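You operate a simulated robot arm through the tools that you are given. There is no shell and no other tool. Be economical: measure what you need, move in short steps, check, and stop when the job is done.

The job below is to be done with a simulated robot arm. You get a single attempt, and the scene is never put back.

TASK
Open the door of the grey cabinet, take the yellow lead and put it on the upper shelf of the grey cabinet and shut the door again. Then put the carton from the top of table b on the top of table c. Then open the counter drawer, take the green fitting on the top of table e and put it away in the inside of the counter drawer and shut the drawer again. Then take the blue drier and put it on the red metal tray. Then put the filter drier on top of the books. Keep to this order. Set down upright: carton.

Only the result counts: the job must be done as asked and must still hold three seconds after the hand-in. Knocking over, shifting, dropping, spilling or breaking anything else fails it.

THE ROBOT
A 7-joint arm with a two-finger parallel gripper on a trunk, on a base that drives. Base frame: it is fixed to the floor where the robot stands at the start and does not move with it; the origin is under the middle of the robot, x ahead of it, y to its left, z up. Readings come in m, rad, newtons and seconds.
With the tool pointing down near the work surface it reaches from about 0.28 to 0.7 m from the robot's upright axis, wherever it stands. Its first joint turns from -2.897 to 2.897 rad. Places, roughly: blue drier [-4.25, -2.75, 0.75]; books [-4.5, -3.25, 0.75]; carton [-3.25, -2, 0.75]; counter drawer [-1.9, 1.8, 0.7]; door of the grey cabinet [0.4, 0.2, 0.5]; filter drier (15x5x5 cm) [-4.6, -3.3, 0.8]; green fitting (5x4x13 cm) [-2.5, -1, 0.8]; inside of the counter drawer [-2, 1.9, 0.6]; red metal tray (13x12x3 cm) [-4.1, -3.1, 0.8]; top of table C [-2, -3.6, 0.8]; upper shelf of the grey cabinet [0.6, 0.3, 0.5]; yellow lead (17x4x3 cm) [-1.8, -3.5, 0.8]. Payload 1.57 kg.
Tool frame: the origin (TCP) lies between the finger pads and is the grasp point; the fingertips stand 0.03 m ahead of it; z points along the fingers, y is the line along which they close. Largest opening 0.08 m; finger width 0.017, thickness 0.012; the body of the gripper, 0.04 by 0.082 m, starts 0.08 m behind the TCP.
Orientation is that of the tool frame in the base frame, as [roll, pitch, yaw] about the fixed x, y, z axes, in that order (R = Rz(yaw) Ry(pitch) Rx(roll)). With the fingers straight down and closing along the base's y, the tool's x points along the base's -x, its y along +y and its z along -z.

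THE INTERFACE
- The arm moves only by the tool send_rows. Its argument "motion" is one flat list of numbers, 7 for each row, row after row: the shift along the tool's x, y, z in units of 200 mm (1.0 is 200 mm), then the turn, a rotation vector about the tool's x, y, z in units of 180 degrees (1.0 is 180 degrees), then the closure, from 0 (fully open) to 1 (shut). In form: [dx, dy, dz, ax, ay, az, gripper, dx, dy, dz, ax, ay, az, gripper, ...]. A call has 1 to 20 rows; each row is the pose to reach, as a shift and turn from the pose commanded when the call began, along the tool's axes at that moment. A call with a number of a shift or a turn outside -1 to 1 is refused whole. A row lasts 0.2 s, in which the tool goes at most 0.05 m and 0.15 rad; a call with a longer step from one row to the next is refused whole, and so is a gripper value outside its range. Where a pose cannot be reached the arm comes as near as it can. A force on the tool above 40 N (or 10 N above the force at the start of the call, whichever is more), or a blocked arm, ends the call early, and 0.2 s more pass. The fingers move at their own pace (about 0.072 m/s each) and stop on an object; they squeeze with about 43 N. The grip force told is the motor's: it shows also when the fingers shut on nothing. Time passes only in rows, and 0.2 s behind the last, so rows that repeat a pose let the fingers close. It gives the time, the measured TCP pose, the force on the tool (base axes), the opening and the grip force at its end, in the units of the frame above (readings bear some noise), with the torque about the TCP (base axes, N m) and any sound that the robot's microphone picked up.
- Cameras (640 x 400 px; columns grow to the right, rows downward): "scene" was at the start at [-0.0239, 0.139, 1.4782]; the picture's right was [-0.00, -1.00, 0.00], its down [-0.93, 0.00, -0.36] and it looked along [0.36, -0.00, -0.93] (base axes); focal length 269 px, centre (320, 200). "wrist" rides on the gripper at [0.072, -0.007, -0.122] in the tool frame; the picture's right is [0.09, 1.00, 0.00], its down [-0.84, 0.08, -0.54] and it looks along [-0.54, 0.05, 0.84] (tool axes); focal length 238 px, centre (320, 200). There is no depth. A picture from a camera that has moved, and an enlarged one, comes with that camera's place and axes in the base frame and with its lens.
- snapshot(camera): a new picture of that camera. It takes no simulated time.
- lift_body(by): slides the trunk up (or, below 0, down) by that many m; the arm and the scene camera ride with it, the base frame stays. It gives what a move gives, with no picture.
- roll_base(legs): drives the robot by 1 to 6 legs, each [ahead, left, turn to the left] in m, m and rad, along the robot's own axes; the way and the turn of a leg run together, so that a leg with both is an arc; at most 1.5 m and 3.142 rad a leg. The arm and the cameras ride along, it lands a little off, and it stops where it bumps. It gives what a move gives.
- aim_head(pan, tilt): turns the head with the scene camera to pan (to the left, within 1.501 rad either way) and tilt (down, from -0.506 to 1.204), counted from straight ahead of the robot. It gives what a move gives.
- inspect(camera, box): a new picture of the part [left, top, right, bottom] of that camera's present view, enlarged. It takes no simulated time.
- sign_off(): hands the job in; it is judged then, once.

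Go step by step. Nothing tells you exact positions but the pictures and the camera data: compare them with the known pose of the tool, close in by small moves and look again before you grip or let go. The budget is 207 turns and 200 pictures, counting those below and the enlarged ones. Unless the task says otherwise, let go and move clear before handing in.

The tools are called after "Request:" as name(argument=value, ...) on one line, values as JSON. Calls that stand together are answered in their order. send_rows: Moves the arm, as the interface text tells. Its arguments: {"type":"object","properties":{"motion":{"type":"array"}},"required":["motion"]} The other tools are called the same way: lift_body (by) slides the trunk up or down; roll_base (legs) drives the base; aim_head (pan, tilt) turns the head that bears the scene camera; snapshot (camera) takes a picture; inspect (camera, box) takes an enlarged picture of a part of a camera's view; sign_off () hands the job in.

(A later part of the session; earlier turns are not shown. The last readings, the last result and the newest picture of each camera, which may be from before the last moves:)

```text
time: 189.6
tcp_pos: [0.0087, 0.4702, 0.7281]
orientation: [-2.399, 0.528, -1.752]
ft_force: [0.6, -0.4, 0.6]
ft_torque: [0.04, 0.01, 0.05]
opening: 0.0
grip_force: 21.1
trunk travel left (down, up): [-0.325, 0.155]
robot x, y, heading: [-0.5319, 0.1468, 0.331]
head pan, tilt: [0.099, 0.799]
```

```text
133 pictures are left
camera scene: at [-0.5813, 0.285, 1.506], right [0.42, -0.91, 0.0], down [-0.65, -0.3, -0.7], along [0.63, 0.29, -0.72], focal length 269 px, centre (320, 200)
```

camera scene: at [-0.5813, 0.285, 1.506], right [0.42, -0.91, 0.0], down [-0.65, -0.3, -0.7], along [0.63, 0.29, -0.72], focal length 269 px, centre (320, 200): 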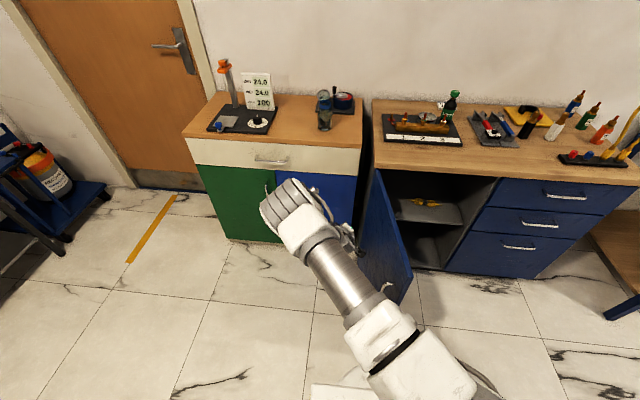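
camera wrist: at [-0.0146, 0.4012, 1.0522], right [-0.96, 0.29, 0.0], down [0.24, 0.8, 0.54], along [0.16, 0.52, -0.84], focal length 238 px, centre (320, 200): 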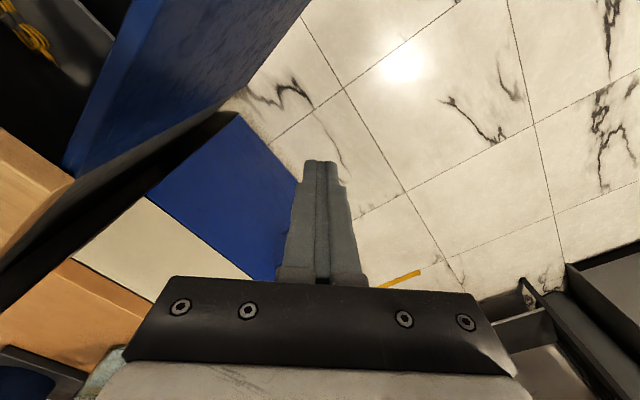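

Now I push the door with a diagonal base move to the right and forward.

Request:
roll_base(legs=[[0.04, -0.2, 0], [0.1, -0.22, 0]])

Request:
snapshot(camera="scene")

```text
time: 193.6
tcp_pos: [0.2742, 0.1265, 0.728]
orientation: [-2.403, 0.526, -1.753]
ft_force: [0.4, 0.2, 0.1]
ft_torque: [-0.01, -0.01, 0.0]
opening: 0.0
grip_force: 21.2
trunk travel left (down, up): [-0.325, 0.155]
robot x, y, heading: [-0.2641, -0.199, 0.334]
head pan, tilt: [0.099, 0.799]
```

```text
132 pictures are left
camera scene: at [-0.3153, -0.0601, 1.5059], right [0.42, -0.91, 0.0], down [-0.65, -0.3, -0.7], along [0.63, 0.29, -0.72], focal length 269 px, centre (320, 200)
```

scene: 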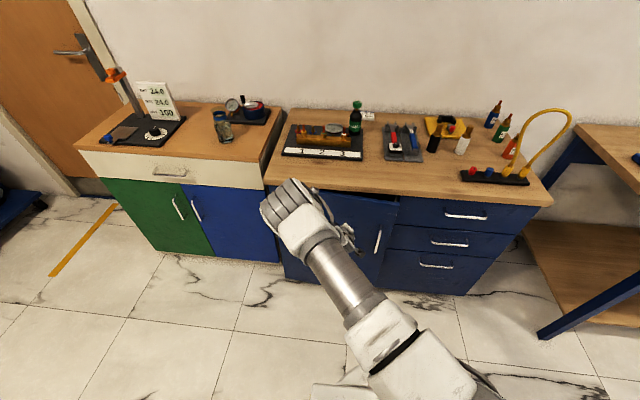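

The door is almost shut. I push forward gently with the arm to close it.

Request:
roll_base(legs=[[0.05, -0.03, 0]])

Request:
snapshot(camera="wrist")

Request:
inspect(camera="scene", box=[240, 150, 480, 300])

```text
time: 194.6
tcp_pos: [0.33, 0.1134, 0.7274]
orientation: [-2.404, 0.524, -1.751]
ft_force: [-0.1, -0.1, 0.1]
ft_torque: [0.02, -0.01, -0.01]
opening: 0.0002
grip_force: 21.5
trunk travel left (down, up): [-0.325, 0.155]
robot x, y, heading: [-0.2133, -0.2099, 0.333]
head pan, tilt: [0.099, 0.799]
```

```text
131 pictures are left
camera wrist: at [0.2333, 0.0197, 0.7734], right [-0.68, 0.39, -0.63], down [-0.32, 0.62, 0.72], along [0.66, 0.69, -0.3], focal length 238 px, centre (320, 200)
```

wrist: 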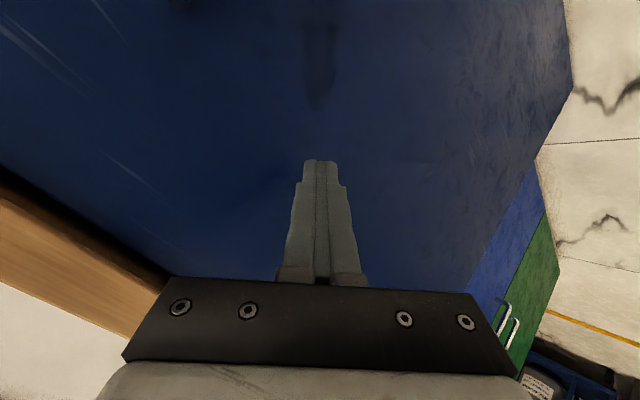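

```text
2.67 times, centred on (360, 225) of scene
camera zoom: at [-0.2606, -0.0731, 1.5059], right [0.42, -0.91, 0.0], down [-0.65, -0.3, -0.7], along [0.63, 0.29, -0.72], focal length 717 px, centre (213, 133)
```

zoom: 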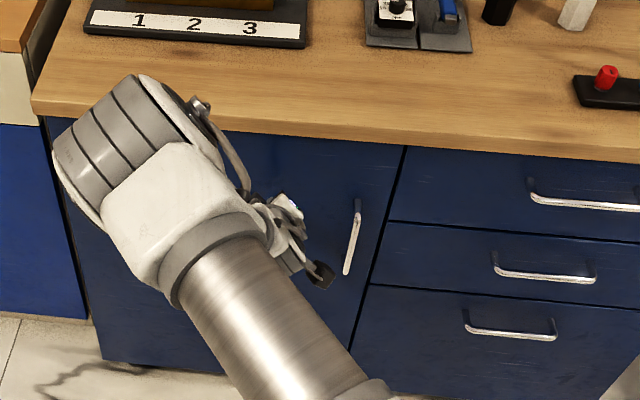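

It looks flush. I give it a light confirming press along the tool axis.

Request:
send_rows(motion=[0, 0, 0.05, 0, 0, 0, 1, 0, 0, 0.1, 0, 0, 0, 1, 0, 0, 0.15, 0, 0, 0, 1, 0, 0, 0.2, 0, 0, 0, 1, 0, 0, 0.25, 0, 0, 0, 1, 0, 0, 0.3, 0, 0, 0, 1])

Request:
snapshot(camera="wrist")

```text
time: 195.5
tcp_pos: [0.3499, 0.1191, 0.7101]
orientation: [-2.401, 0.524, -1.752]
ft_force: [-24.8, -11.3, 26.5]
ft_torque: [0.11, -0.53, -0.07]
opening: 0.0001
grip_force: 21.6
trunk travel left (down, up): [-0.325, 0.155]
robot x, y, heading: [-0.2123, -0.213, 0.332]
head pan, tilt: [0.099, 0.799]
stopped in row 4: the force on the tool passed its limit at 58 N (the readings are from after the stop); the commanded pose is now the measured one
```

```text
129 pictures are left
camera wrist: at [0.2536, 0.026, 0.7557], right [-0.68, 0.39, -0.63], down [-0.32, 0.62, 0.72], along [0.67, 0.69, -0.3], focal length 238 px, centre (320, 200)
```

wrist: 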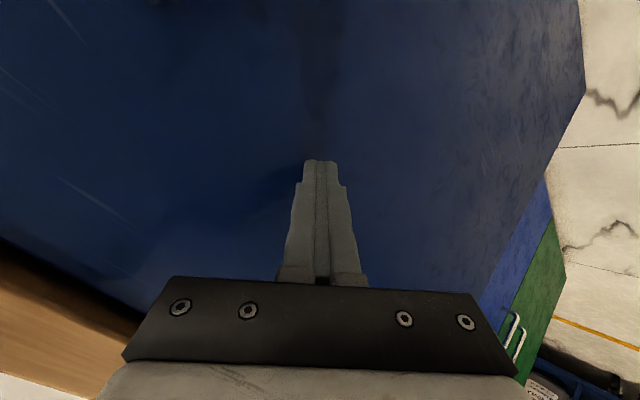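

The door is firmly shut. I back off and straighten the tool for travelling.

Request:
roll_base(legs=[[-0.15, 0, -0.015]])

Request:
send_rows(motion=[0, 0, -0.1, -0.026, 0.0226, 0, 0, 0, 0, -0.2, -0.0525, 0.0453, 0, 0, 0, 0, -0.3, -0.079, 0.068, 0, 0, 0, 0, -0.4, -0.105, 0.0905, 0, 0, 0, 0, -0.5, -0.131, 0.113, 0, 0, 0, 0, -0.6, -0.1575, 0.136, 0, 0, 0, 0, -0.6, -0.184, 0.158, 0, 0, 0, 0, -0.6, -0.21, 0.181, 0, 0])

Request:
send_rows(motion=[0, 0, -0.2, 0, 0, 0.045, 0, 0, 0, -0.4, 0, 0, 0.09, 0, 0, 0, -0.6, 0, 0, 0.135, 0, 0, 0, -0.8, 0, 0, 0.18, 0, 0, 0, -0.8, 0, 0, 0.22, 0])

Request:
snapshot(camera="scene")

```text
time: 197.1
tcp_pos: [0.2148, 0.0662, 0.7067]
orientation: [-2.404, 0.523, -1.769]
ft_force: [-0.2, -0.3, -0.8]
ft_torque: [0.01, -0.01, -0.04]
opening: 0.0
grip_force: 21.5
trunk travel left (down, up): [-0.325, 0.155]
robot x, y, heading: [-0.352, -0.2606, 0.318]
head pan, tilt: [0.099, 0.799]
```

```text
time: 198.9
tcp_pos: [0.127, 0.0367, 0.7849]
orientation: [-3.14, -0.002, -1.972]
ft_force: [-0.2, 0.2, -0.5]
ft_torque: [-0.02, 0.01, 0.0]
opening: 0.0798
grip_force: 0.1
trunk travel left (down, up): [-0.325, 0.155]
robot x, y, heading: [-0.3538, -0.2589, 0.317]
head pan, tilt: [0.099, 0.799]
```

```text
time: 200.1
tcp_pos: [0.1285, 0.0391, 0.9418]
orientation: [-3.139, 0.003, -2.668]
ft_force: [0.1, -0.3, 0.1]
ft_torque: [0.01, -0.01, -0.01]
opening: 0.0799
grip_force: 0.0
trunk travel left (down, up): [-0.325, 0.155]
robot x, y, heading: [-0.353, -0.2641, 0.321]
head pan, tilt: [0.099, 0.799]
```

```text
128 pictures are left
camera scene: at [-0.3992, -0.1201, 1.5059], right [0.41, -0.91, 0.0], down [-0.65, -0.29, -0.7], along [0.64, 0.28, -0.72], focal length 269 px, centre (320, 200)
```

scene: 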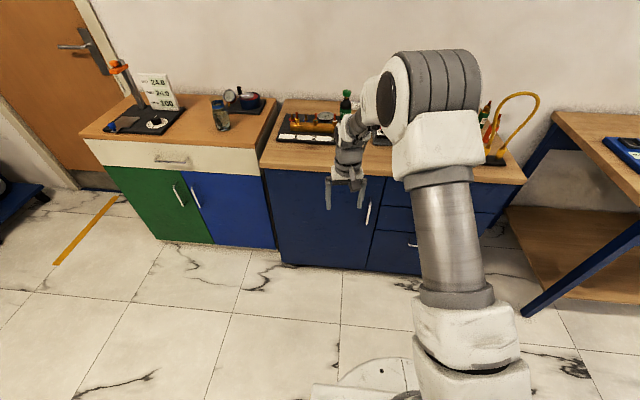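

Next the carton. It was visible as a brown box near (-3.2, -2.0) on the far row of tables; I drive into the middle of the room, face the tables and look.

Request:
roll_base(legs=[[0, -1.3, 0], [0, 0, -3.13], [1.1, 0, 0]])

Request:
aim_head(pan=0, tilt=0.45)

Request:
snapshot(camera="scene")

Request:
aim_head(pan=-0.9, tilt=0.45)

Request:
snapshot(camera="scene")

```text
time: 226.9
tcp_pos: [-1.3983, -2.2655, 0.9419]
orientation: [-3.14, 0.003, 0.546]
ft_force: [-0.3, -0.8, -0.6]
ft_torque: [0.01, 0.01, 0.02]
opening: 0.08
grip_force: 0.0
trunk travel left (down, up): [-0.325, 0.155]
robot x, y, heading: [-0.9389, -1.9366, -2.753]
head pan, tilt: [0.099, 0.799]
```

```text
time: 227.8
tcp_pos: [-1.3996, -2.267, 0.9419]
orientation: [-3.14, 0.005, 0.546]
ft_force: [-0.1, -0.6, -0.3]
ft_torque: [0.03, 0.0, -0.01]
opening: 0.0797
grip_force: 0.0
trunk travel left (down, up): [-0.325, 0.155]
robot x, y, heading: [-0.9388, -1.938, -2.752]
head pan, tilt: [0.0, 0.45]
```

```text
127 pictures are left
camera scene: at [-0.8969, -2.0706, 1.5363], right [-0.38, 0.93, 0.0], down [0.4, 0.17, -0.9], along [-0.83, -0.34, -0.44], focal length 269 px, centre (320, 200)
```

scene: 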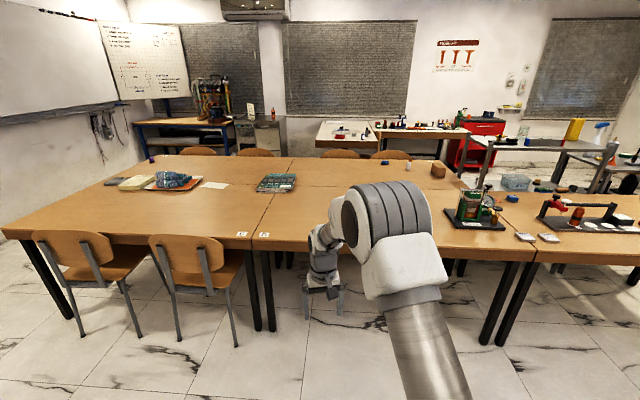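

```text
time: 229.0
tcp_pos: [-1.399, -2.2661, 0.9422]
orientation: [-3.139, 0.003, 0.546]
ft_force: [0.2, -0.3, 0.0]
ft_torque: [0.03, 0.01, 0.03]
opening: 0.0801
grip_force: 0.0
trunk travel left (down, up): [-0.325, 0.155]
robot x, y, heading: [-0.9381, -1.9347, -2.752]
head pan, tilt: [-0.901, 0.45]
```

```text
126 pictures are left
camera scene: at [-0.892, -1.9908, 1.5363], right [0.49, 0.87, 0.0], down [0.38, -0.21, -0.9], along [-0.79, 0.44, -0.44], focal length 269 px, centre (320, 200)
```

scene: 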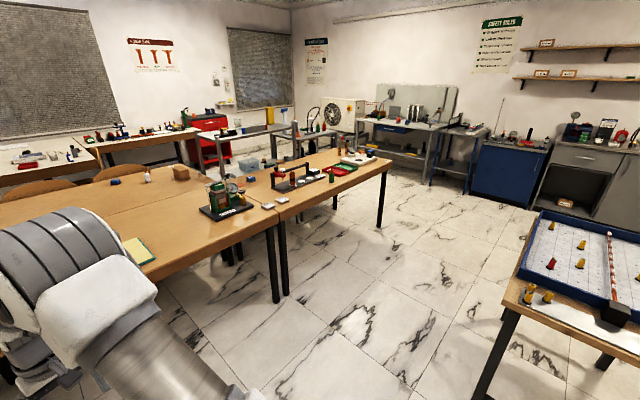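

Carton spotted at the right end of the far table B. I'll go around the right end of table E. First leg: to the aisle end, then look.

Request:
roll_base(legs=[[0, 0, -0.075], [0.42, 0, 0], [0, -1.4, 0], [0, -1.25, 0]])

Request:
aim_head(pan=0.4, tilt=0.5)

Request:
snapshot(camera="scene")

```text
time: 252.0
tcp_pos: [-2.5291, 0.2217, 0.941]
orientation: [-3.14, 0.004, 0.376]
ft_force: [-0.1, 0.6, -0.5]
ft_torque: [0.03, -0.03, -0.02]
opening: 0.0798
grip_force: 0.0
trunk travel left (down, up): [-0.325, 0.155]
robot x, y, heading: [-2.0194, 0.4719, -2.924]
head pan, tilt: [-0.901, 0.45]
```

```text
time: 253.5
tcp_pos: [-2.5296, 0.2215, 0.9427]
orientation: [-3.14, 0.003, 0.375]
ft_force: [-0.9, -0.4, -0.3]
ft_torque: [0.01, 0.01, -0.02]
opening: 0.0799
grip_force: 0.1
trunk travel left (down, up): [-0.325, 0.155]
robot x, y, heading: [-2.0214, 0.4712, -2.926]
head pan, tilt: [0.4, 0.499]
```

```text
125 pictures are left
camera scene: at [-1.9858, 0.2964, 1.5319], right [-0.58, 0.82, 0.0], down [0.39, 0.28, -0.88], along [-0.72, -0.51, -0.48], focal length 269 px, centre (320, 200)
```

scene: 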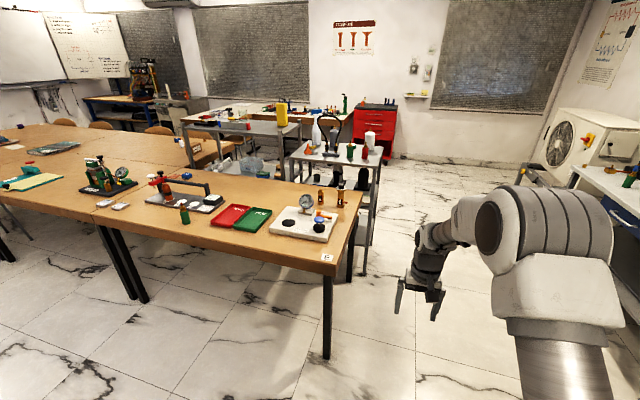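

Request:
inspect(camera="scene", box=[120, 90, 400, 265])

Request:
roll_base(legs=[[0.9, 0, 0.05]])

Request:
aim_head(pan=0.7, tilt=0.55)

Request:
snapshot(camera="scene")

```text
2.29 times, centred on (260, 178) of scene
camera zoom: at [-1.9858, 0.2964, 1.5319], right [-0.58, 0.82, 0.0], down [0.39, 0.28, -0.88], along [-0.72, -0.51, -0.48], focal length 615 px, centre (457, 251)
```

zoom: 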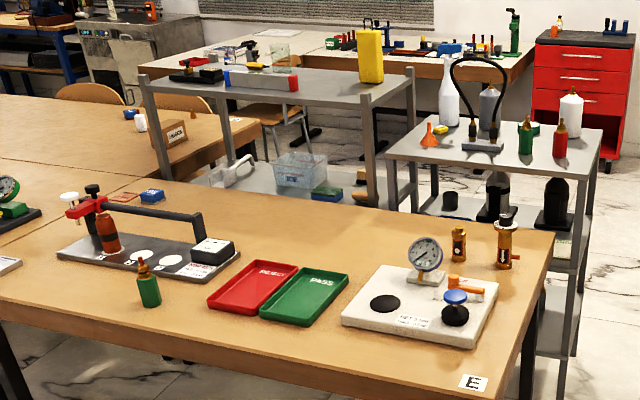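

```text
time: 259.7
tcp_pos: [-3.3907, 0.008, 0.9423]
orientation: [-3.141, 0.004, 0.398]
ft_force: [-0.2, -0.4, 0.6]
ft_torque: [0.03, 0.0, 0.0]
opening: 0.0801
grip_force: 0.1
trunk travel left (down, up): [-0.325, 0.155]
robot x, y, heading: [-2.8882, 0.2707, -2.899]
head pan, tilt: [0.4, 0.499]
```

```text
time: 260.5
tcp_pos: [-3.39, 0.0067, 0.9413]
orientation: [-3.139, 0.005, 0.399]
ft_force: [-0.1, 0.3, 0.1]
ft_torque: [-0.03, 0.02, -0.02]
opening: 0.08
grip_force: 0.0
trunk travel left (down, up): [-0.325, 0.155]
robot x, y, heading: [-2.8901, 0.2628, -2.902]
head pan, tilt: [0.7, 0.55]
```

```text
123 pictures are left
camera scene: at [-2.8288, 0.0762, 1.5273], right [-0.81, 0.59, 0.0], down [0.31, 0.42, -0.85], along [-0.5, -0.69, -0.52], focal length 269 px, centre (320, 200)
```

scene: 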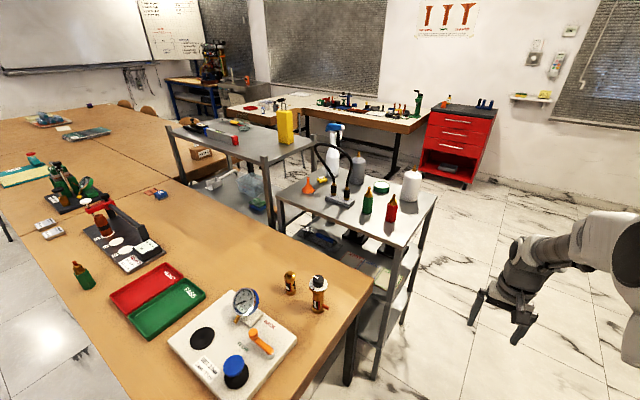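

The green fitting (green bottle-like piece) stands on table E; two grey trolleys stand behind table E. I continue to the far aisle and look along it toward the carton.

Request:
roll_base(legs=[[1.0, -0.05, 0.07], [0.75, 0, 0]])

Request:
aim_head(pan=1.3, tilt=0.5)

Request:
snapshot(camera="scene")

```text
time: 272.4
tcp_pos: [-5.0935, -0.4532, 0.9422]
orientation: [-3.14, 0.004, 0.437]
ft_force: [0.1, 0.2, -0.4]
ft_torque: [0.0, 0.01, -0.02]
opening: 0.08
grip_force: 0.0
trunk travel left (down, up): [-0.325, 0.155]
robot x, y, heading: [-4.6022, -0.1768, -2.861]
head pan, tilt: [0.7, 0.55]
```

```text
time: 273.4
tcp_pos: [-5.0956, -0.4512, 0.9414]
orientation: [-3.14, 0.003, 0.438]
ft_force: [0.6, -0.3, 0.5]
ft_torque: [-0.03, 0.01, -0.02]
opening: 0.0802
grip_force: 0.1
trunk travel left (down, up): [-0.325, 0.155]
robot x, y, heading: [-4.6024, -0.1719, -2.866]
head pan, tilt: [1.3, 0.499]
```

```text
122 pictures are left
camera scene: at [-4.4851, -0.3779, 1.5319], right [-1.0, -0.01, 0.0], down [0.0, 0.48, -0.88], along [0.01, -0.88, -0.48], focal length 269 px, centre (320, 200)
```

scene: 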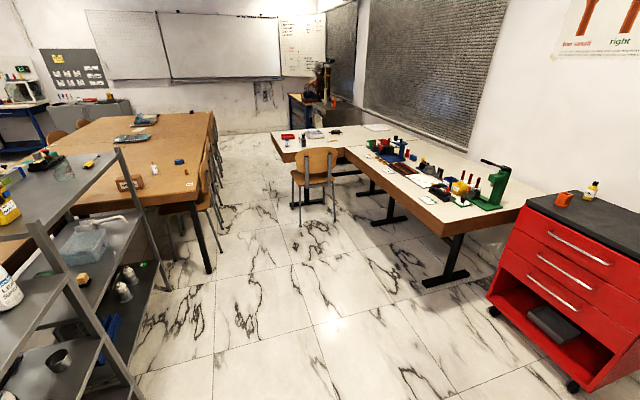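

Now a clear view: the carton sits at B's far-right corner with a trolley next to it. I turn toward it and drive to stand off the corner, stopping short to look.

Request:
roll_base(legs=[[0, 0, 2.52]])

Request:
roll_base(legs=[[0.35, -0.6, 0], [0.35, -0.55, 0]])

Request:
aim_head(pan=0, tilt=0.75)

Request:
snapshot(camera="scene")

Request:
snapshot(camera="wrist")

```text
time: 281.6
tcp_pos: [-4.0448, -0.2776, 0.9429]
orientation: [-3.138, 0.004, 2.88]
ft_force: [0.5, -0.4, -0.1]
ft_torque: [-0.01, 0.01, 0.02]
opening: 0.0798
grip_force: 0.0
trunk travel left (down, up): [-0.325, 0.155]
robot x, y, heading: [-4.6046, -0.1744, -0.421]
head pan, tilt: [1.3, 0.499]
```

```text
time: 290.8
tcp_pos: [-3.8878, -1.6142, 0.9416]
orientation: [-3.14, 0.003, 2.886]
ft_force: [-0.1, 0.6, 0.0]
ft_torque: [0.0, -0.01, 0.0]
opening: 0.0801
grip_force: 0.1
trunk travel left (down, up): [-0.325, 0.155]
robot x, y, heading: [-4.4408, -1.5136, -0.413]
head pan, tilt: [1.3, 0.499]
```

```text
time: 292.3
tcp_pos: [-3.8863, -1.6135, 0.9429]
orientation: [-3.139, 0.003, 2.883]
ft_force: [0.5, -0.3, 0.4]
ft_torque: [0.01, 0.03, 0.03]
opening: 0.08
grip_force: 0.1
trunk travel left (down, up): [-0.325, 0.155]
robot x, y, heading: [-4.4443, -1.5127, -0.417]
head pan, tilt: [0.0, 0.75]
```

```text
121 pictures are left
camera scene: at [-4.3849, -1.3861, 1.5099], right [-0.4, -0.92, 0.0], down [-0.62, 0.27, -0.73], along [0.67, -0.29, -0.68], focal length 269 px, centre (320, 200)
```

scene: 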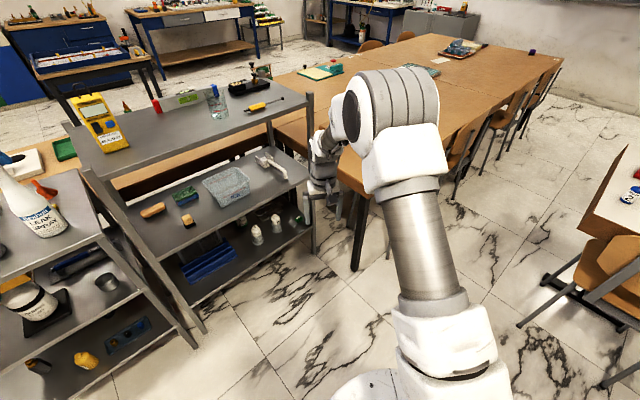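

```text
120 pictures are left
camera wrist: at [-3.9588, -1.6009, 1.0637], right [0.16, 0.99, 0.0], down [0.83, -0.14, 0.54], along [0.54, -0.09, -0.84], focal length 238 px, centre (320, 200)
```

wrist: 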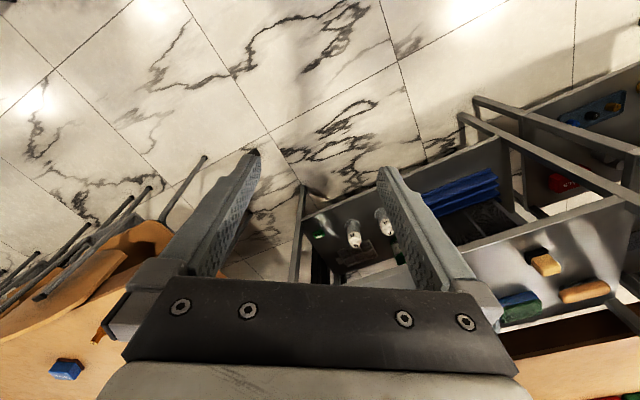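

I turn to face the tables squarely and slide right to stand at B's far edge beside its corner.

Request:
roll_base(legs=[[0, 0, 0.6], [0, -0.67, 0], [0.2, 0, 0]])

Request:
snapshot(camera="scene")

Request:
snapshot(camera="wrist")

```text
time: 301.5
tcp_pos: [-3.6017, -1.883, 0.942]
orientation: [-3.139, 0.003, -2.773]
ft_force: [-0.1, -0.3, 0.9]
ft_torque: [0.02, 0.01, -0.04]
opening: 0.0798
grip_force: 0.0
trunk travel left (down, up): [-0.325, 0.155]
robot x, y, heading: [-4.1135, -2.1322, 0.214]
head pan, tilt: [0.0, 0.75]
```

```text
119 pictures are left
camera scene: at [-4.1391, -1.9925, 1.5099], right [0.21, -0.98, 0.0], down [-0.67, -0.14, -0.73], along [0.71, 0.15, -0.68], focal length 269 px, centre (320, 200)
```

scene: 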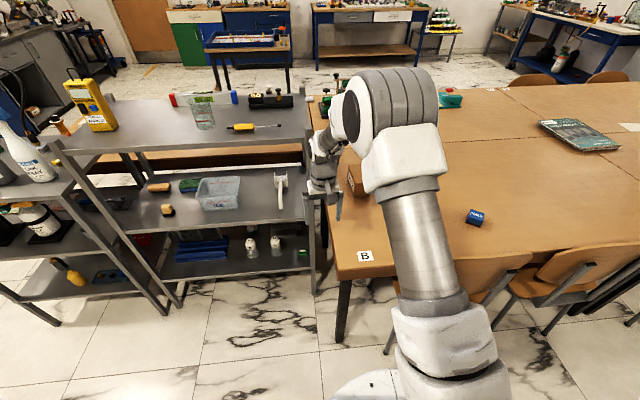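

```text
118 pictures are left
camera wrist: at [-3.6674, -1.9157, 1.0637], right [-0.45, 0.89, 0.0], down [0.75, 0.38, 0.54], along [0.49, 0.24, -0.84], focal length 238 px, centre (320, 200)
```

wrist: 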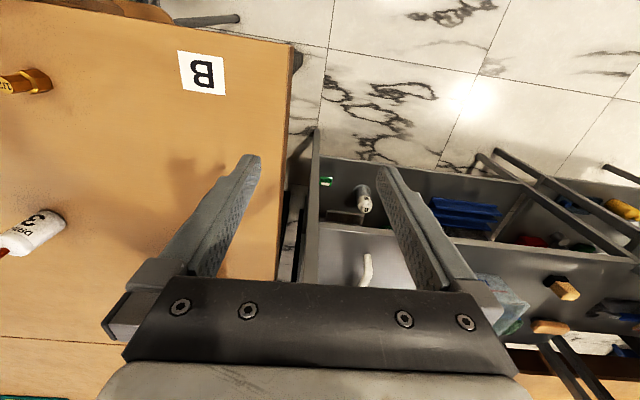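

The hand hovers between trolley and table. I move it right over the table, away from the trolley, and look for the carton.

Request:
send_rows(motion=[0, -0.2, -0.05, 0, 0, 0, 0, 0, -0.4, -0.1, 0, 0, 0, 0, 0, -0.6, -0.15, 0, 0, 0, 0, 0, -0.8, -0.2, 0, 0, 0, 0, 0, -0.95, -0.25, 0, 0, 0, 0])

Request:
roll_base(legs=[[0.15, 0, 0.05]])

Request:
snapshot(camera="scene")

Request:
snapshot(camera="wrist")

```text
time: 302.7
tcp_pos: [-3.5333, -2.0591, 0.9934]
orientation: [3.14, 0.002, -2.773]
ft_force: [0.9, 0.6, 1.0]
ft_torque: [-0.03, 0.0, 0.0]
opening: 0.0796
grip_force: 0.1
trunk travel left (down, up): [-0.325, 0.155]
robot x, y, heading: [-4.1096, -2.1286, 0.212]
head pan, tilt: [0.0, 0.75]
```

```text
time: 304.3
tcp_pos: [-3.3925, -1.9925, 0.9925]
orientation: [-3.14, 0.004, -2.717]
ft_force: [-0.6, -1.1, -0.1]
ft_torque: [0.02, 0.03, -0.02]
opening: 0.08
grip_force: 0.1
trunk travel left (down, up): [-0.325, 0.155]
robot x, y, heading: [-3.9678, -2.0945, 0.271]
head pan, tilt: [0.0, 0.75]
```

```text
117 pictures are left
camera scene: at [-4.0022, -1.9588, 1.5099], right [0.26, -0.96, 0.0], down [-0.66, -0.18, -0.73], along [0.71, 0.19, -0.68], focal length 269 px, centre (320, 200)
```

scene: 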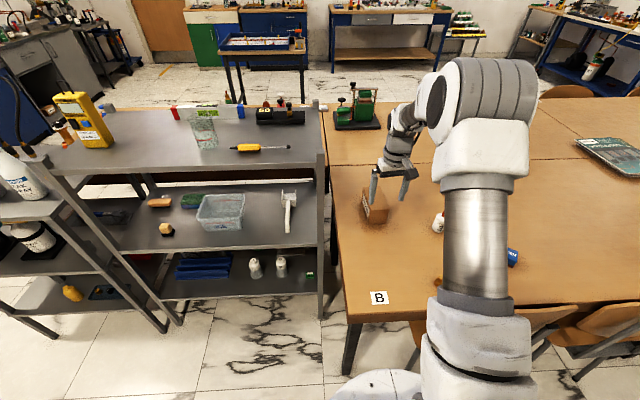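

```text
116 pictures are left
camera wrist: at [-3.4557, -2.028, 1.1149], right [-0.49, 0.87, 0.0], down [0.73, 0.41, 0.54], along [0.47, 0.27, -0.84], focal length 238 px, centre (320, 200)
```

wrist: 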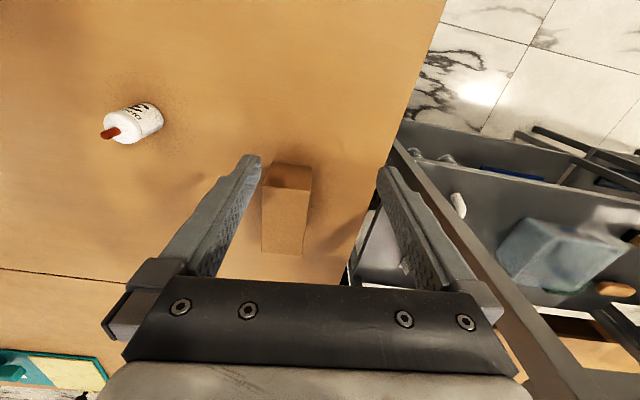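

The carton is about 12×6.7×8 cm, centred at (-3.233, -1.963), long axis at heading ≈0.39, so it fits the gripper across its width. I drive 9 cm nearer and re-measure.

Request:
roll_base(legs=[[0.09, 0, 0]])

Request:
send_rows(motion=[-0.15, 0, 0.1, 0, 0, 0.0055, 0, -0.3, 0.0, 0.2, 0, 0, 0.011, 0])

Request:
snapshot(camera="wrist")

```text
time: 305.5
tcp_pos: [-3.3487, -1.9805, 0.9922]
orientation: [-3.142, 0.003, -2.717]
ft_force: [-0.4, 0.3, -0.6]
ft_torque: [0.02, 0.01, 0.02]
opening: 0.08
grip_force: 0.1
trunk travel left (down, up): [-0.325, 0.155]
robot x, y, heading: [-3.9258, -2.0841, 0.271]
head pan, tilt: [0.0, 0.75]
stopped in leg 1: the robot was blocked; the commanded pose is now the measured one
```

```text
time: 306.1
tcp_pos: [-3.2914, -1.955, 0.9535]
orientation: [-3.14, 0.001, -2.752]
ft_force: [-1.1, -0.2, 0.5]
ft_torque: [-0.01, 0.0, 0.02]
opening: 0.0801
grip_force: 0.1
trunk travel left (down, up): [-0.325, 0.155]
robot x, y, heading: [-3.9241, -2.0807, 0.263]
head pan, tilt: [0.0, 0.75]
```

```text
115 pictures are left
camera wrist: at [-3.3559, -1.9882, 1.0757], right [-0.46, 0.89, 0.0], down [0.74, 0.39, 0.54], along [0.48, 0.25, -0.84], focal length 238 px, centre (320, 200)
```

wrist: 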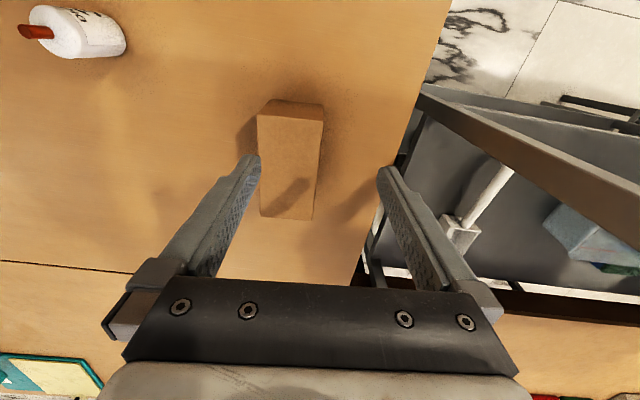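

Carton re-measured at (-3.229, -1.9635). The base has touched the table leg so it stays; I'll grip 2 cm robot-side of its centre. Align above first.

Request:
send_rows(motion=[-0.085, -0.08, 0, 0, 0, 0, 0, -0.17, -0.157, 0.1, 0, 0, 0, 0, -0.17, -0.157, 0.25, 0, 0, 0, 0])

Request:
snapshot(camera="wrist")

Request:
inspect(camera="scene", box=[320, 130, 480, 230])

```text
time: 306.9
tcp_pos: [-3.2488, -1.9738, 0.9026]
orientation: [-3.14, 0.001, -2.751]
ft_force: [0.4, -0.1, 0.8]
ft_torque: [0.0, -0.02, 0.01]
opening: 0.0801
grip_force: 0.0
trunk travel left (down, up): [-0.325, 0.155]
robot x, y, heading: [-3.9216, -2.0833, 0.271]
head pan, tilt: [0.0, 0.75]
```

```text
114 pictures are left
camera wrist: at [-3.3127, -2.0065, 1.0244], right [-0.46, 0.89, 0.0], down [0.74, 0.39, 0.54], along [0.48, 0.25, -0.84], focal length 238 px, centre (320, 200)
```

wrist: 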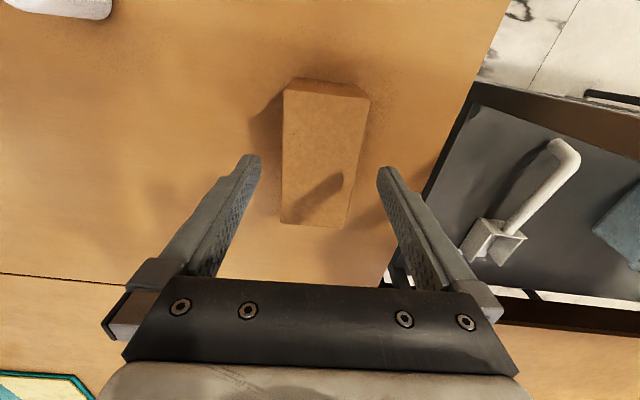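

```text
4.00 times, centred on (400, 180) of scene
camera zoom: at [-3.9575, -1.9471, 1.5099], right [0.26, -0.96, 0.0], down [-0.66, -0.18, -0.73], along [0.71, 0.19, -0.68], focal length 1076 px, centre (0, 280)
```

zoom: 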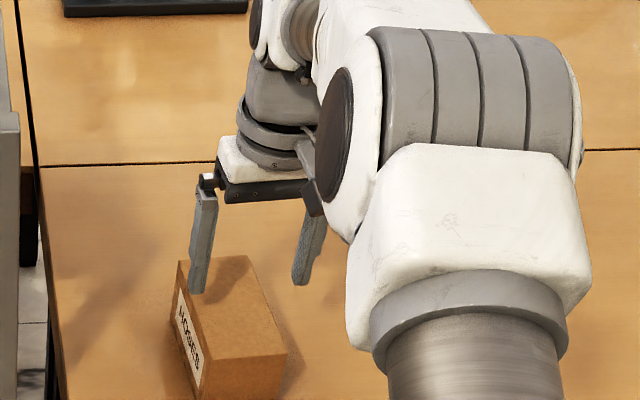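

Aligned within 2 mm. I descend to z≈0.80 and close.

Request:
send_rows(motion=[0, 0.01, 0.15, 0, 0, 0, 0, 0, 0.01, 0.3, 0, 0, 0, 0, 0, 0.01, 0.42, 0, 0, 0, 0, 0, 0.01, 0.51, 0, 0, 0, 0, 0, 0.01, 0.51, 0, 0, 0, 1, 0, 0.01, 0.51, 0, 0, 0, 1, 0, 0.01, 0.51, 0, 0, 0, 1])

Request:
snapshot(camera="wrist")

```text
time: 308.5
tcp_pos: [-3.2502, -1.9706, 0.8022]
orientation: [3.141, 0.002, -2.751]
ft_force: [1.4, -0.6, 0.5]
ft_torque: [-0.02, -0.11, -0.08]
opening: 0.068
grip_force: 43.0
trunk travel left (down, up): [-0.325, 0.155]
robot x, y, heading: [-3.9214, -2.0828, 0.27]
head pan, tilt: [0.0, 0.75]
```

```text
112 pictures are left
camera wrist: at [-3.3148, -2.0029, 0.9232], right [-0.46, 0.89, 0.0], down [0.74, 0.39, 0.54], along [0.48, 0.25, -0.84], focal length 238 px, centre (320, 200)
```

wrist: 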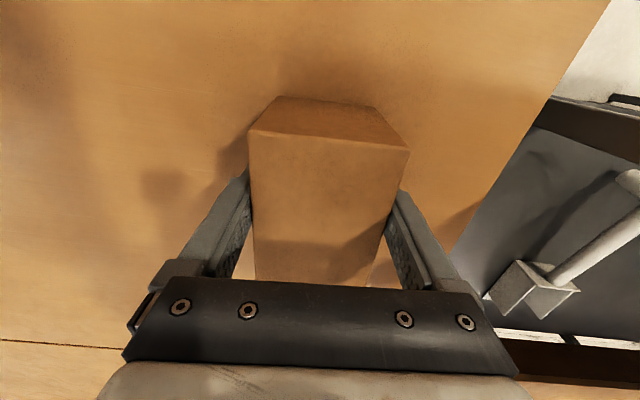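

Carton gripped (opening 0.068). I lift it straight up and back off.

Request:
send_rows(motion=[0, 0, -0.08, 0, 0, 0, 1, 0, 0, -0.2, 0, 0, 0, 1, 0, 0, -0.4, 0, 0, 0, 1, 0, 0, -0.6, 0, 0, 0, 1, 0, 0, -0.8, 0, 0, 0, 1, 0, 0, -1.0, 0, 0, 0, 1])

Request:
roll_base(legs=[[-0.3, 0, 0]])

Request:
snapshot(camera="scene")

```text
time: 309.9
tcp_pos: [-3.2532, -1.9728, 1.0001]
orientation: [3.14, 0.0, -2.751]
ft_force: [-0.3, 0.2, -2.2]
ft_torque: [-0.02, 0.07, 0.03]
opening: 0.0675
grip_force: 42.9
trunk travel left (down, up): [-0.325, 0.155]
robot x, y, heading: [-3.923, -2.0823, 0.274]
head pan, tilt: [0.0, 0.75]
```

```text
time: 312.4
tcp_pos: [-3.5388, -2.0474, 1.0]
orientation: [-3.142, 0.002, -2.745]
ft_force: [0.6, -0.4, -2.3]
ft_torque: [-0.01, 0.05, 0.04]
opening: 0.0676
grip_force: 43.1
trunk travel left (down, up): [-0.325, 0.155]
robot x, y, heading: [-4.2107, -2.16, 0.273]
head pan, tilt: [0.0, 0.75]
```

```text
111 pictures are left
camera scene: at [-4.2434, -2.0263, 1.5099], right [0.27, -0.96, 0.0], down [-0.66, -0.18, -0.73], along [0.7, 0.2, -0.68], focal length 269 px, centre (320, 200)
```

scene: 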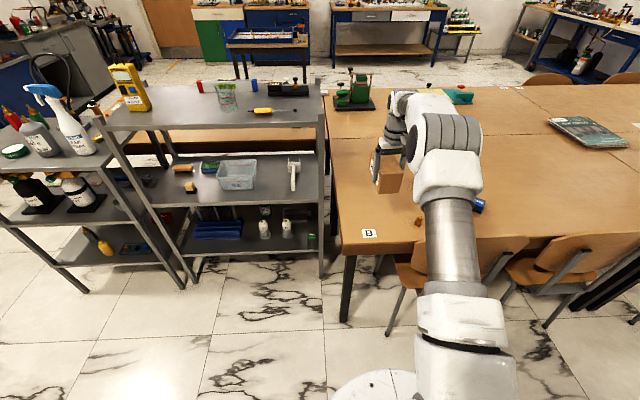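

I pull the carton in and drive back around: left along the aisle, then forward past table E.

Request:
send_rows(motion=[0.2, 0, 0, 0, 0, 0, 1, 0.4, 0, 0, 0, 0, 0, 1, 0.6, 0, 0, 0, 0, 0, 1, 0.8, 0, 0, 0, 0, 0, 1, 1.0, 0, 0, 0, 0, 0, 1])

Request:
roll_base(legs=[[0, 0, 0.042], [0, 1.45, 0], [0, 0.5, 0]])

Request:
snapshot(camera="scene")

```text
time: 313.6
tcp_pos: [-3.7208, -2.1231, 1.0016]
orientation: [3.141, 0.001, -2.749]
ft_force: [0.0, -0.3, -2.3]
ft_torque: [-0.04, 0.08, 0.02]
opening: 0.0677
grip_force: 43.3
trunk travel left (down, up): [-0.325, 0.155]
robot x, y, heading: [-4.2073, -2.1624, 0.274]
head pan, tilt: [0.0, 0.75]
```

```text
time: 328.8
tcp_pos: [-4.2612, -0.2648, 1.0003]
orientation: [-3.14, 0.001, -2.75]
ft_force: [-0.3, -0.2, -2.5]
ft_torque: [0.0, 0.01, -0.01]
opening: 0.0677
grip_force: 43.2
trunk travel left (down, up): [-0.325, 0.155]
robot x, y, heading: [-4.7478, -0.2989, 0.269]
head pan, tilt: [0.0, 0.75]
```

```text
110 pictures are left
camera scene: at [-4.7832, -0.1665, 1.5099], right [0.26, -0.96, 0.0], down [-0.66, -0.18, -0.73], along [0.71, 0.19, -0.68], focal length 269 px, centre (320, 200)
```

scene: 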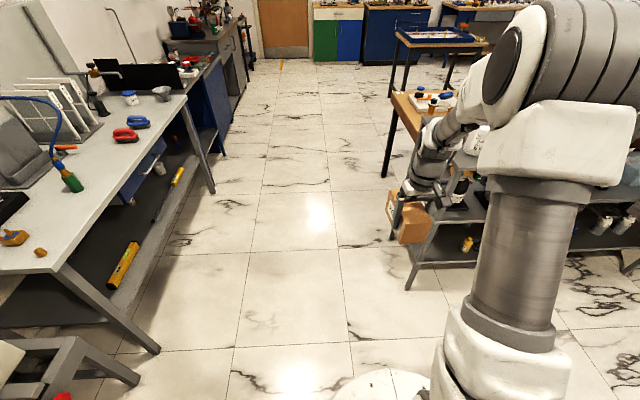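

Corridor is clear. I drive ahead past trolley and table E, then turn in the open area and go along the front aisle.

Request:
roll_base(legs=[[0, 0.08, 0.046], [1.45, 0, 0], [1.35, 0, 0]])

Request:
aim_head(pan=-1.3, tilt=0.6)

Request:
snapshot(camera="scene")

```text
time: 347.9
tcp_pos: [-1.6041, 0.6032, 1.0001]
orientation: [3.141, 0.003, -2.761]
ft_force: [0.1, 0.2, -2.1]
ft_torque: [-0.03, 0.08, -0.01]
opening: 0.0678
grip_force: 43.3
trunk travel left (down, up): [-0.325, 0.155]
robot x, y, heading: [-2.0914, 0.5743, 0.258]
head pan, tilt: [0.0, 0.75]
```

```text
time: 349.3
tcp_pos: [-1.6039, 0.6048, 1.0018]
orientation: [-3.141, 0.002, -2.76]
ft_force: [1.1, 0.2, -2.1]
ft_torque: [-0.03, 0.05, 0.01]
opening: 0.0679
grip_force: 42.6
trunk travel left (down, up): [-0.325, 0.155]
robot x, y, heading: [-2.0909, 0.5736, 0.258]
head pan, tilt: [-1.3, 0.6]
```

```text
109 pictures are left
camera scene: at [-2.1605, 0.6101, 1.5228], right [-0.86, -0.51, 0.0], down [-0.29, 0.49, -0.82], along [0.42, -0.71, -0.57], focal length 269 px, centre (320, 200)
```

scene: 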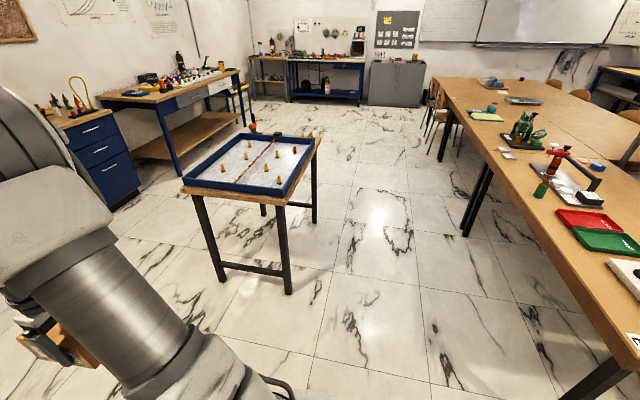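

Request:
roll_base(legs=[[0, 0, -3.08], [0.0, 1.3, 0], [0, 1.3, 0]])

Request:
aim_head(pan=0.5, tilt=0.6)

Request:
snapshot(camera="scene")

```text
time: 364.8
tcp_pos: [-2.2204, -0.2654, 1.0009]
orientation: [3.14, 0.001, 0.568]
ft_force: [-0.2, -0.4, -1.2]
ft_torque: [0.05, -0.07, 0.01]
opening: 0.0676
grip_force: 42.5
trunk travel left (down, up): [-0.325, 0.155]
robot x, y, heading: [-1.7469, -0.1426, -2.697]
head pan, tilt: [-1.3, 0.6]
stopped in leg 2: the robot was blocked; the commanded pose is now the measured one
```

```text
time: 366.6
tcp_pos: [-2.2211, -0.2662, 1.0006]
orientation: [3.141, 0.003, 0.569]
ft_force: [-0.3, 0.4, -2.6]
ft_torque: [0.05, -0.03, 0.0]
opening: 0.0678
grip_force: 42.6
trunk travel left (down, up): [-0.325, 0.155]
robot x, y, heading: [-1.7498, -0.1419, -2.697]
head pan, tilt: [0.499, 0.6]
```

```text
108 pictures are left
camera scene: at [-1.6671, -0.3075, 1.5228], right [-0.81, 0.59, 0.0], down [0.33, 0.46, -0.83], along [-0.48, -0.67, -0.57], focal length 269 px, centre (320, 200)
```

scene: 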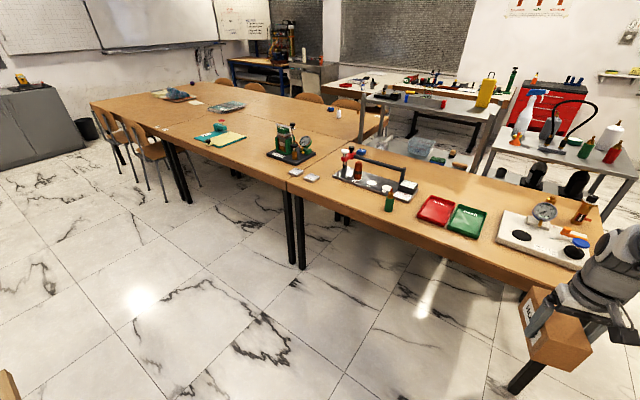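

The turn fell short and the base touched the board table. I move forward away from it, correct the heading and continue sliding.

Request:
roll_base(legs=[[0.22, 0, 0], [0, 0, -0.135], [0, 1.2, 0]])

Request:
roll_base(legs=[[0, 0, 0]])

Request:
snapshot(camera="scene")

```text
time: 378.4
tcp_pos: [-2.0407, -1.4755, 1.0007]
orientation: [-3.141, 0.002, 0.455]
ft_force: [-0.5, -0.3, -2.4]
ft_torque: [0.03, -0.04, -0.03]
opening: 0.0677
grip_force: 43.1
trunk travel left (down, up): [-0.325, 0.155]
robot x, y, heading: [-1.5529, -1.4081, -2.809]
head pan, tilt: [0.499, 0.6]
```

```text
time: 379.1
tcp_pos: [-2.0409, -1.4759, 1.0003]
orientation: [-3.141, 0.001, 0.457]
ft_force: [-0.4, 0.5, -2.1]
ft_torque: [0.04, -0.06, 0.0]
opening: 0.0681
grip_force: 42.6
trunk travel left (down, up): [-0.325, 0.155]
robot x, y, heading: [-1.5572, -1.4084, -2.813]
head pan, tilt: [0.499, 0.6]
```

```text
107 pictures are left
camera scene: at [-1.4957, -1.581, 1.5228], right [-0.74, 0.68, 0.0], down [0.38, 0.42, -0.83], along [-0.56, -0.61, -0.57], focal length 269 px, centre (320, 200)
```

scene: 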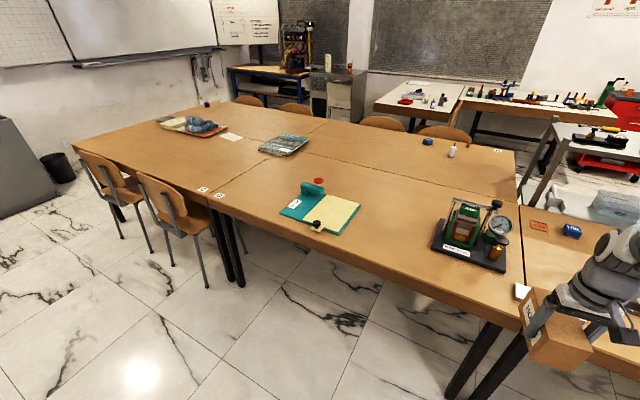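

Good. I continue left to the chair gap at table C and approach as before.

Request:
roll_base(legs=[[0, 0, -0.01], [0, 1.3, 0], [0, 0.58, 0]])

Request:
aim_head(pan=0, tilt=0.7)

Request:
snapshot(camera="scene")

Request:
snapshot(camera="wrist")

```text
time: 393.9
tcp_pos: [-1.4438, -3.2721, 0.9998]
orientation: [-3.141, 0.003, 0.457]
ft_force: [0.6, -0.5, -2.5]
ft_torque: [0.05, -0.01, -0.02]
opening: 0.0679
grip_force: 42.8
trunk travel left (down, up): [-0.325, 0.155]
robot x, y, heading: [-0.9569, -3.2037, -2.814]
head pan, tilt: [0.499, 0.6]
```

```text
time: 394.9
tcp_pos: [-1.4431, -3.2721, 1.001]
orientation: [-3.141, 0.0, 0.457]
ft_force: [0.4, 0.7, -2.1]
ft_torque: [0.0, -0.08, 0.03]
opening: 0.0676
grip_force: 42.9
trunk travel left (down, up): [-0.325, 0.155]
robot x, y, heading: [-0.9567, -3.2046, -2.809]
head pan, tilt: [0.0, 0.7]
```

```text
106 pictures are left
camera scene: at [-0.9192, -3.3389, 1.5142], right [-0.33, 0.95, 0.0], down [0.61, 0.21, -0.76], along [-0.72, -0.25, -0.64], focal length 269 px, centre (320, 200)
```

scene: 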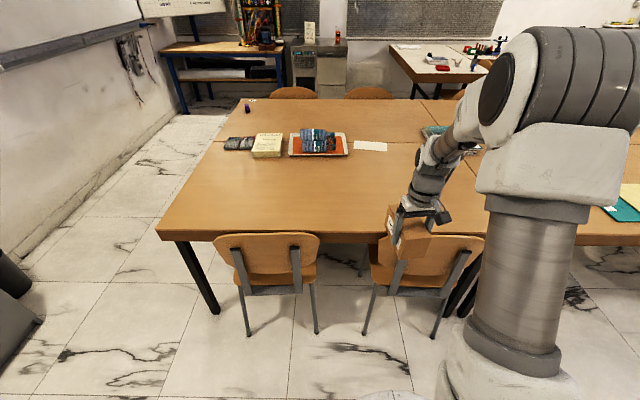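

```text
105 pictures are left
camera wrist: at [-1.3823, -3.2339, 1.1221], right [0.52, -0.85, 0.0], down [-0.72, -0.44, 0.54], along [-0.46, -0.28, -0.84], focal length 238 px, centre (320, 200)
```

wrist: 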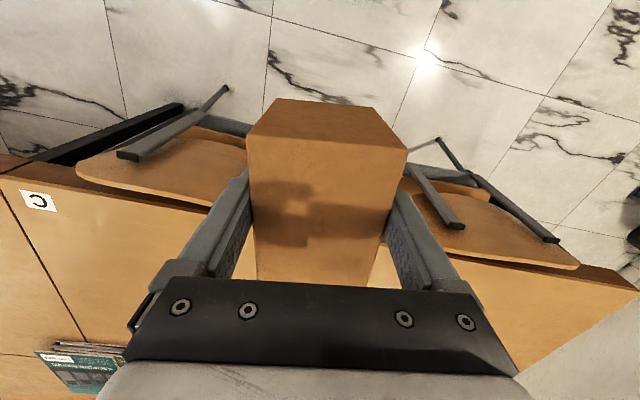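

I drive in 0.24 m, extend the arm 13 cm and lower the carton to just above the table.

Request:
roll_base(legs=[[0.24, 0, 0]])

Request:
send_rows(motion=[-0.16, 0, 0, 0, 0, 0, 1, -0.33, 0, 0, 0, 0, 0, 1, -0.5, 0, 0, 0, 0, 0, 1, -0.65, 0, 0.1, 0, 0, 0, 1, -0.65, 0, 0.3, 0, 0, 0, 1, -0.65, 0, 0.5, 0, 0, 0, 1, -0.65, 0, 0.65, 0, 0, 0, 1, -0.65, 0, 0.8, 0, 0, 0, 1, -0.65, 0, 0.88, 0, 0, 0, 1])

Request:
snapshot(camera="scene")

Request:
snapshot(camera="wrist")

```text
time: 397.1
tcp_pos: [-1.6749, -3.3541, 1.0008]
orientation: [-3.141, 0.002, 0.458]
ft_force: [0.3, -0.1, -2.7]
ft_torque: [0.03, -0.01, 0.0]
opening: 0.0678
grip_force: 43.1
trunk travel left (down, up): [-0.325, 0.155]
robot x, y, heading: [-1.1904, -3.2838, -2.804]
head pan, tilt: [0.0, 0.7]
```

```text
time: 399.1
tcp_pos: [-1.7894, -3.4072, 0.8246]
orientation: [-3.141, 0.001, 0.46]
ft_force: [-0.7, -0.1, -2.8]
ft_torque: [0.06, -0.07, -0.01]
opening: 0.0679
grip_force: 42.7
trunk travel left (down, up): [-0.325, 0.155]
robot x, y, heading: [-1.192, -3.2804, -2.806]
head pan, tilt: [0.0, 0.7]
```

```text
104 pictures are left
camera scene: at [-1.1494, -3.4184, 1.5142], right [-0.33, 0.94, 0.0], down [0.61, 0.21, -0.76], along [-0.72, -0.25, -0.64], focal length 269 px, centre (320, 200)
```

scene: 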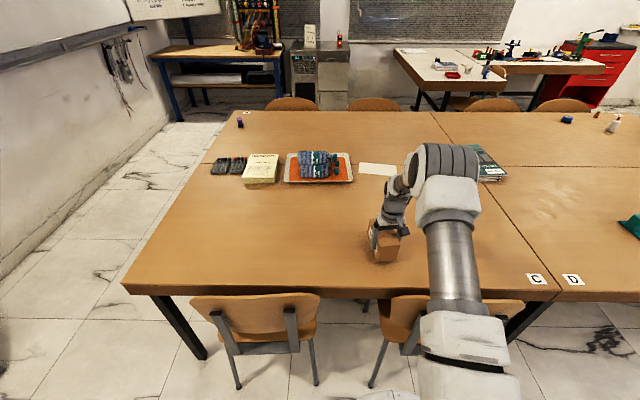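

```text
103 pictures are left
camera wrist: at [-1.7277, -3.3691, 0.9464], right [0.52, -0.85, 0.0], down [-0.72, -0.44, 0.54], along [-0.46, -0.29, -0.84], focal length 238 px, centre (320, 200)
```

wrist: 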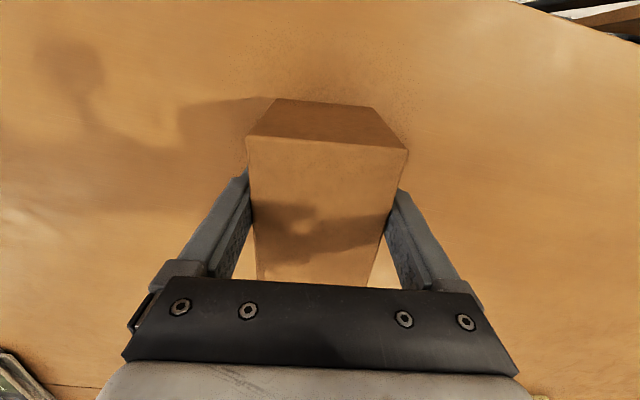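

Carton bottom is ~2 cm above the table. I lower the rest in small steps, release, and rise.

Request:
send_rows(motion=[0, 0, 0.04, 0, 0, 0, 1, 0, 0, 0.07, 0, 0, 0, 1, 0, 0, 0.09, 0, 0, 0, 1, 0, 0, 0.105, 0, 0, 0, 1, 0, 0, 0.105, 0, 0, 0, 0, 0, 0, 0.105, 0, 0, 0, 0, 0, 0, 0.105, 0, 0, 0, 0])

Request:
send_rows(motion=[0, 0, -0.1, 0, 0, 0, 0, 0, 0, -0.25, 0, 0, 0, 0, 0, 0, -0.45, 0, 0, 0, 0, 0, 0, -0.65, 0, 0, 0, 0, 0, 0, -0.85, 0, 0, 0, 0])

Request:
snapshot(camera="wrist")

```text
time: 400.7
tcp_pos: [-1.7894, -3.4092, 0.8049]
orientation: [-3.141, 0.001, 0.459]
ft_force: [0.9, 1.1, 0.1]
ft_torque: [0.02, 0.0, 0.01]
opening: 0.08
grip_force: 0.1
trunk travel left (down, up): [-0.325, 0.155]
robot x, y, heading: [-1.1906, -3.2861, -2.807]
head pan, tilt: [0.0, 0.7]
```

```text
time: 401.9
tcp_pos: [-1.7904, -3.4108, 0.9757]
orientation: [3.141, -0.001, 0.46]
ft_force: [-0.1, -0.3, -0.2]
ft_torque: [0.0, 0.0, -0.04]
opening: 0.0802
grip_force: 0.0
trunk travel left (down, up): [-0.325, 0.155]
robot x, y, heading: [-1.1915, -3.2808, -2.805]
head pan, tilt: [0.0, 0.7]
```

```text
102 pictures are left
camera wrist: at [-1.7293, -3.3723, 1.0972], right [0.52, -0.85, 0.0], down [-0.72, -0.44, 0.54], along [-0.46, -0.29, -0.84], focal length 238 px, centre (320, 200)
```

wrist: 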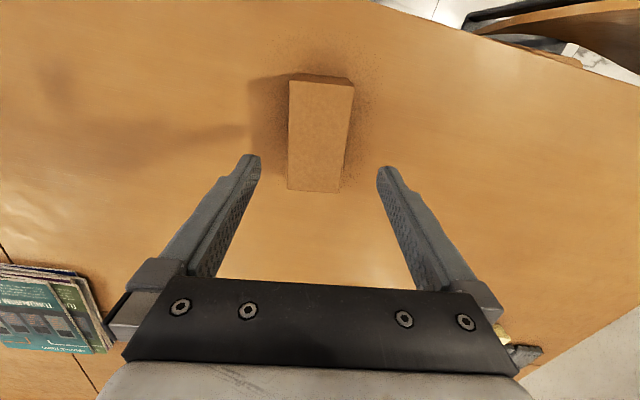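

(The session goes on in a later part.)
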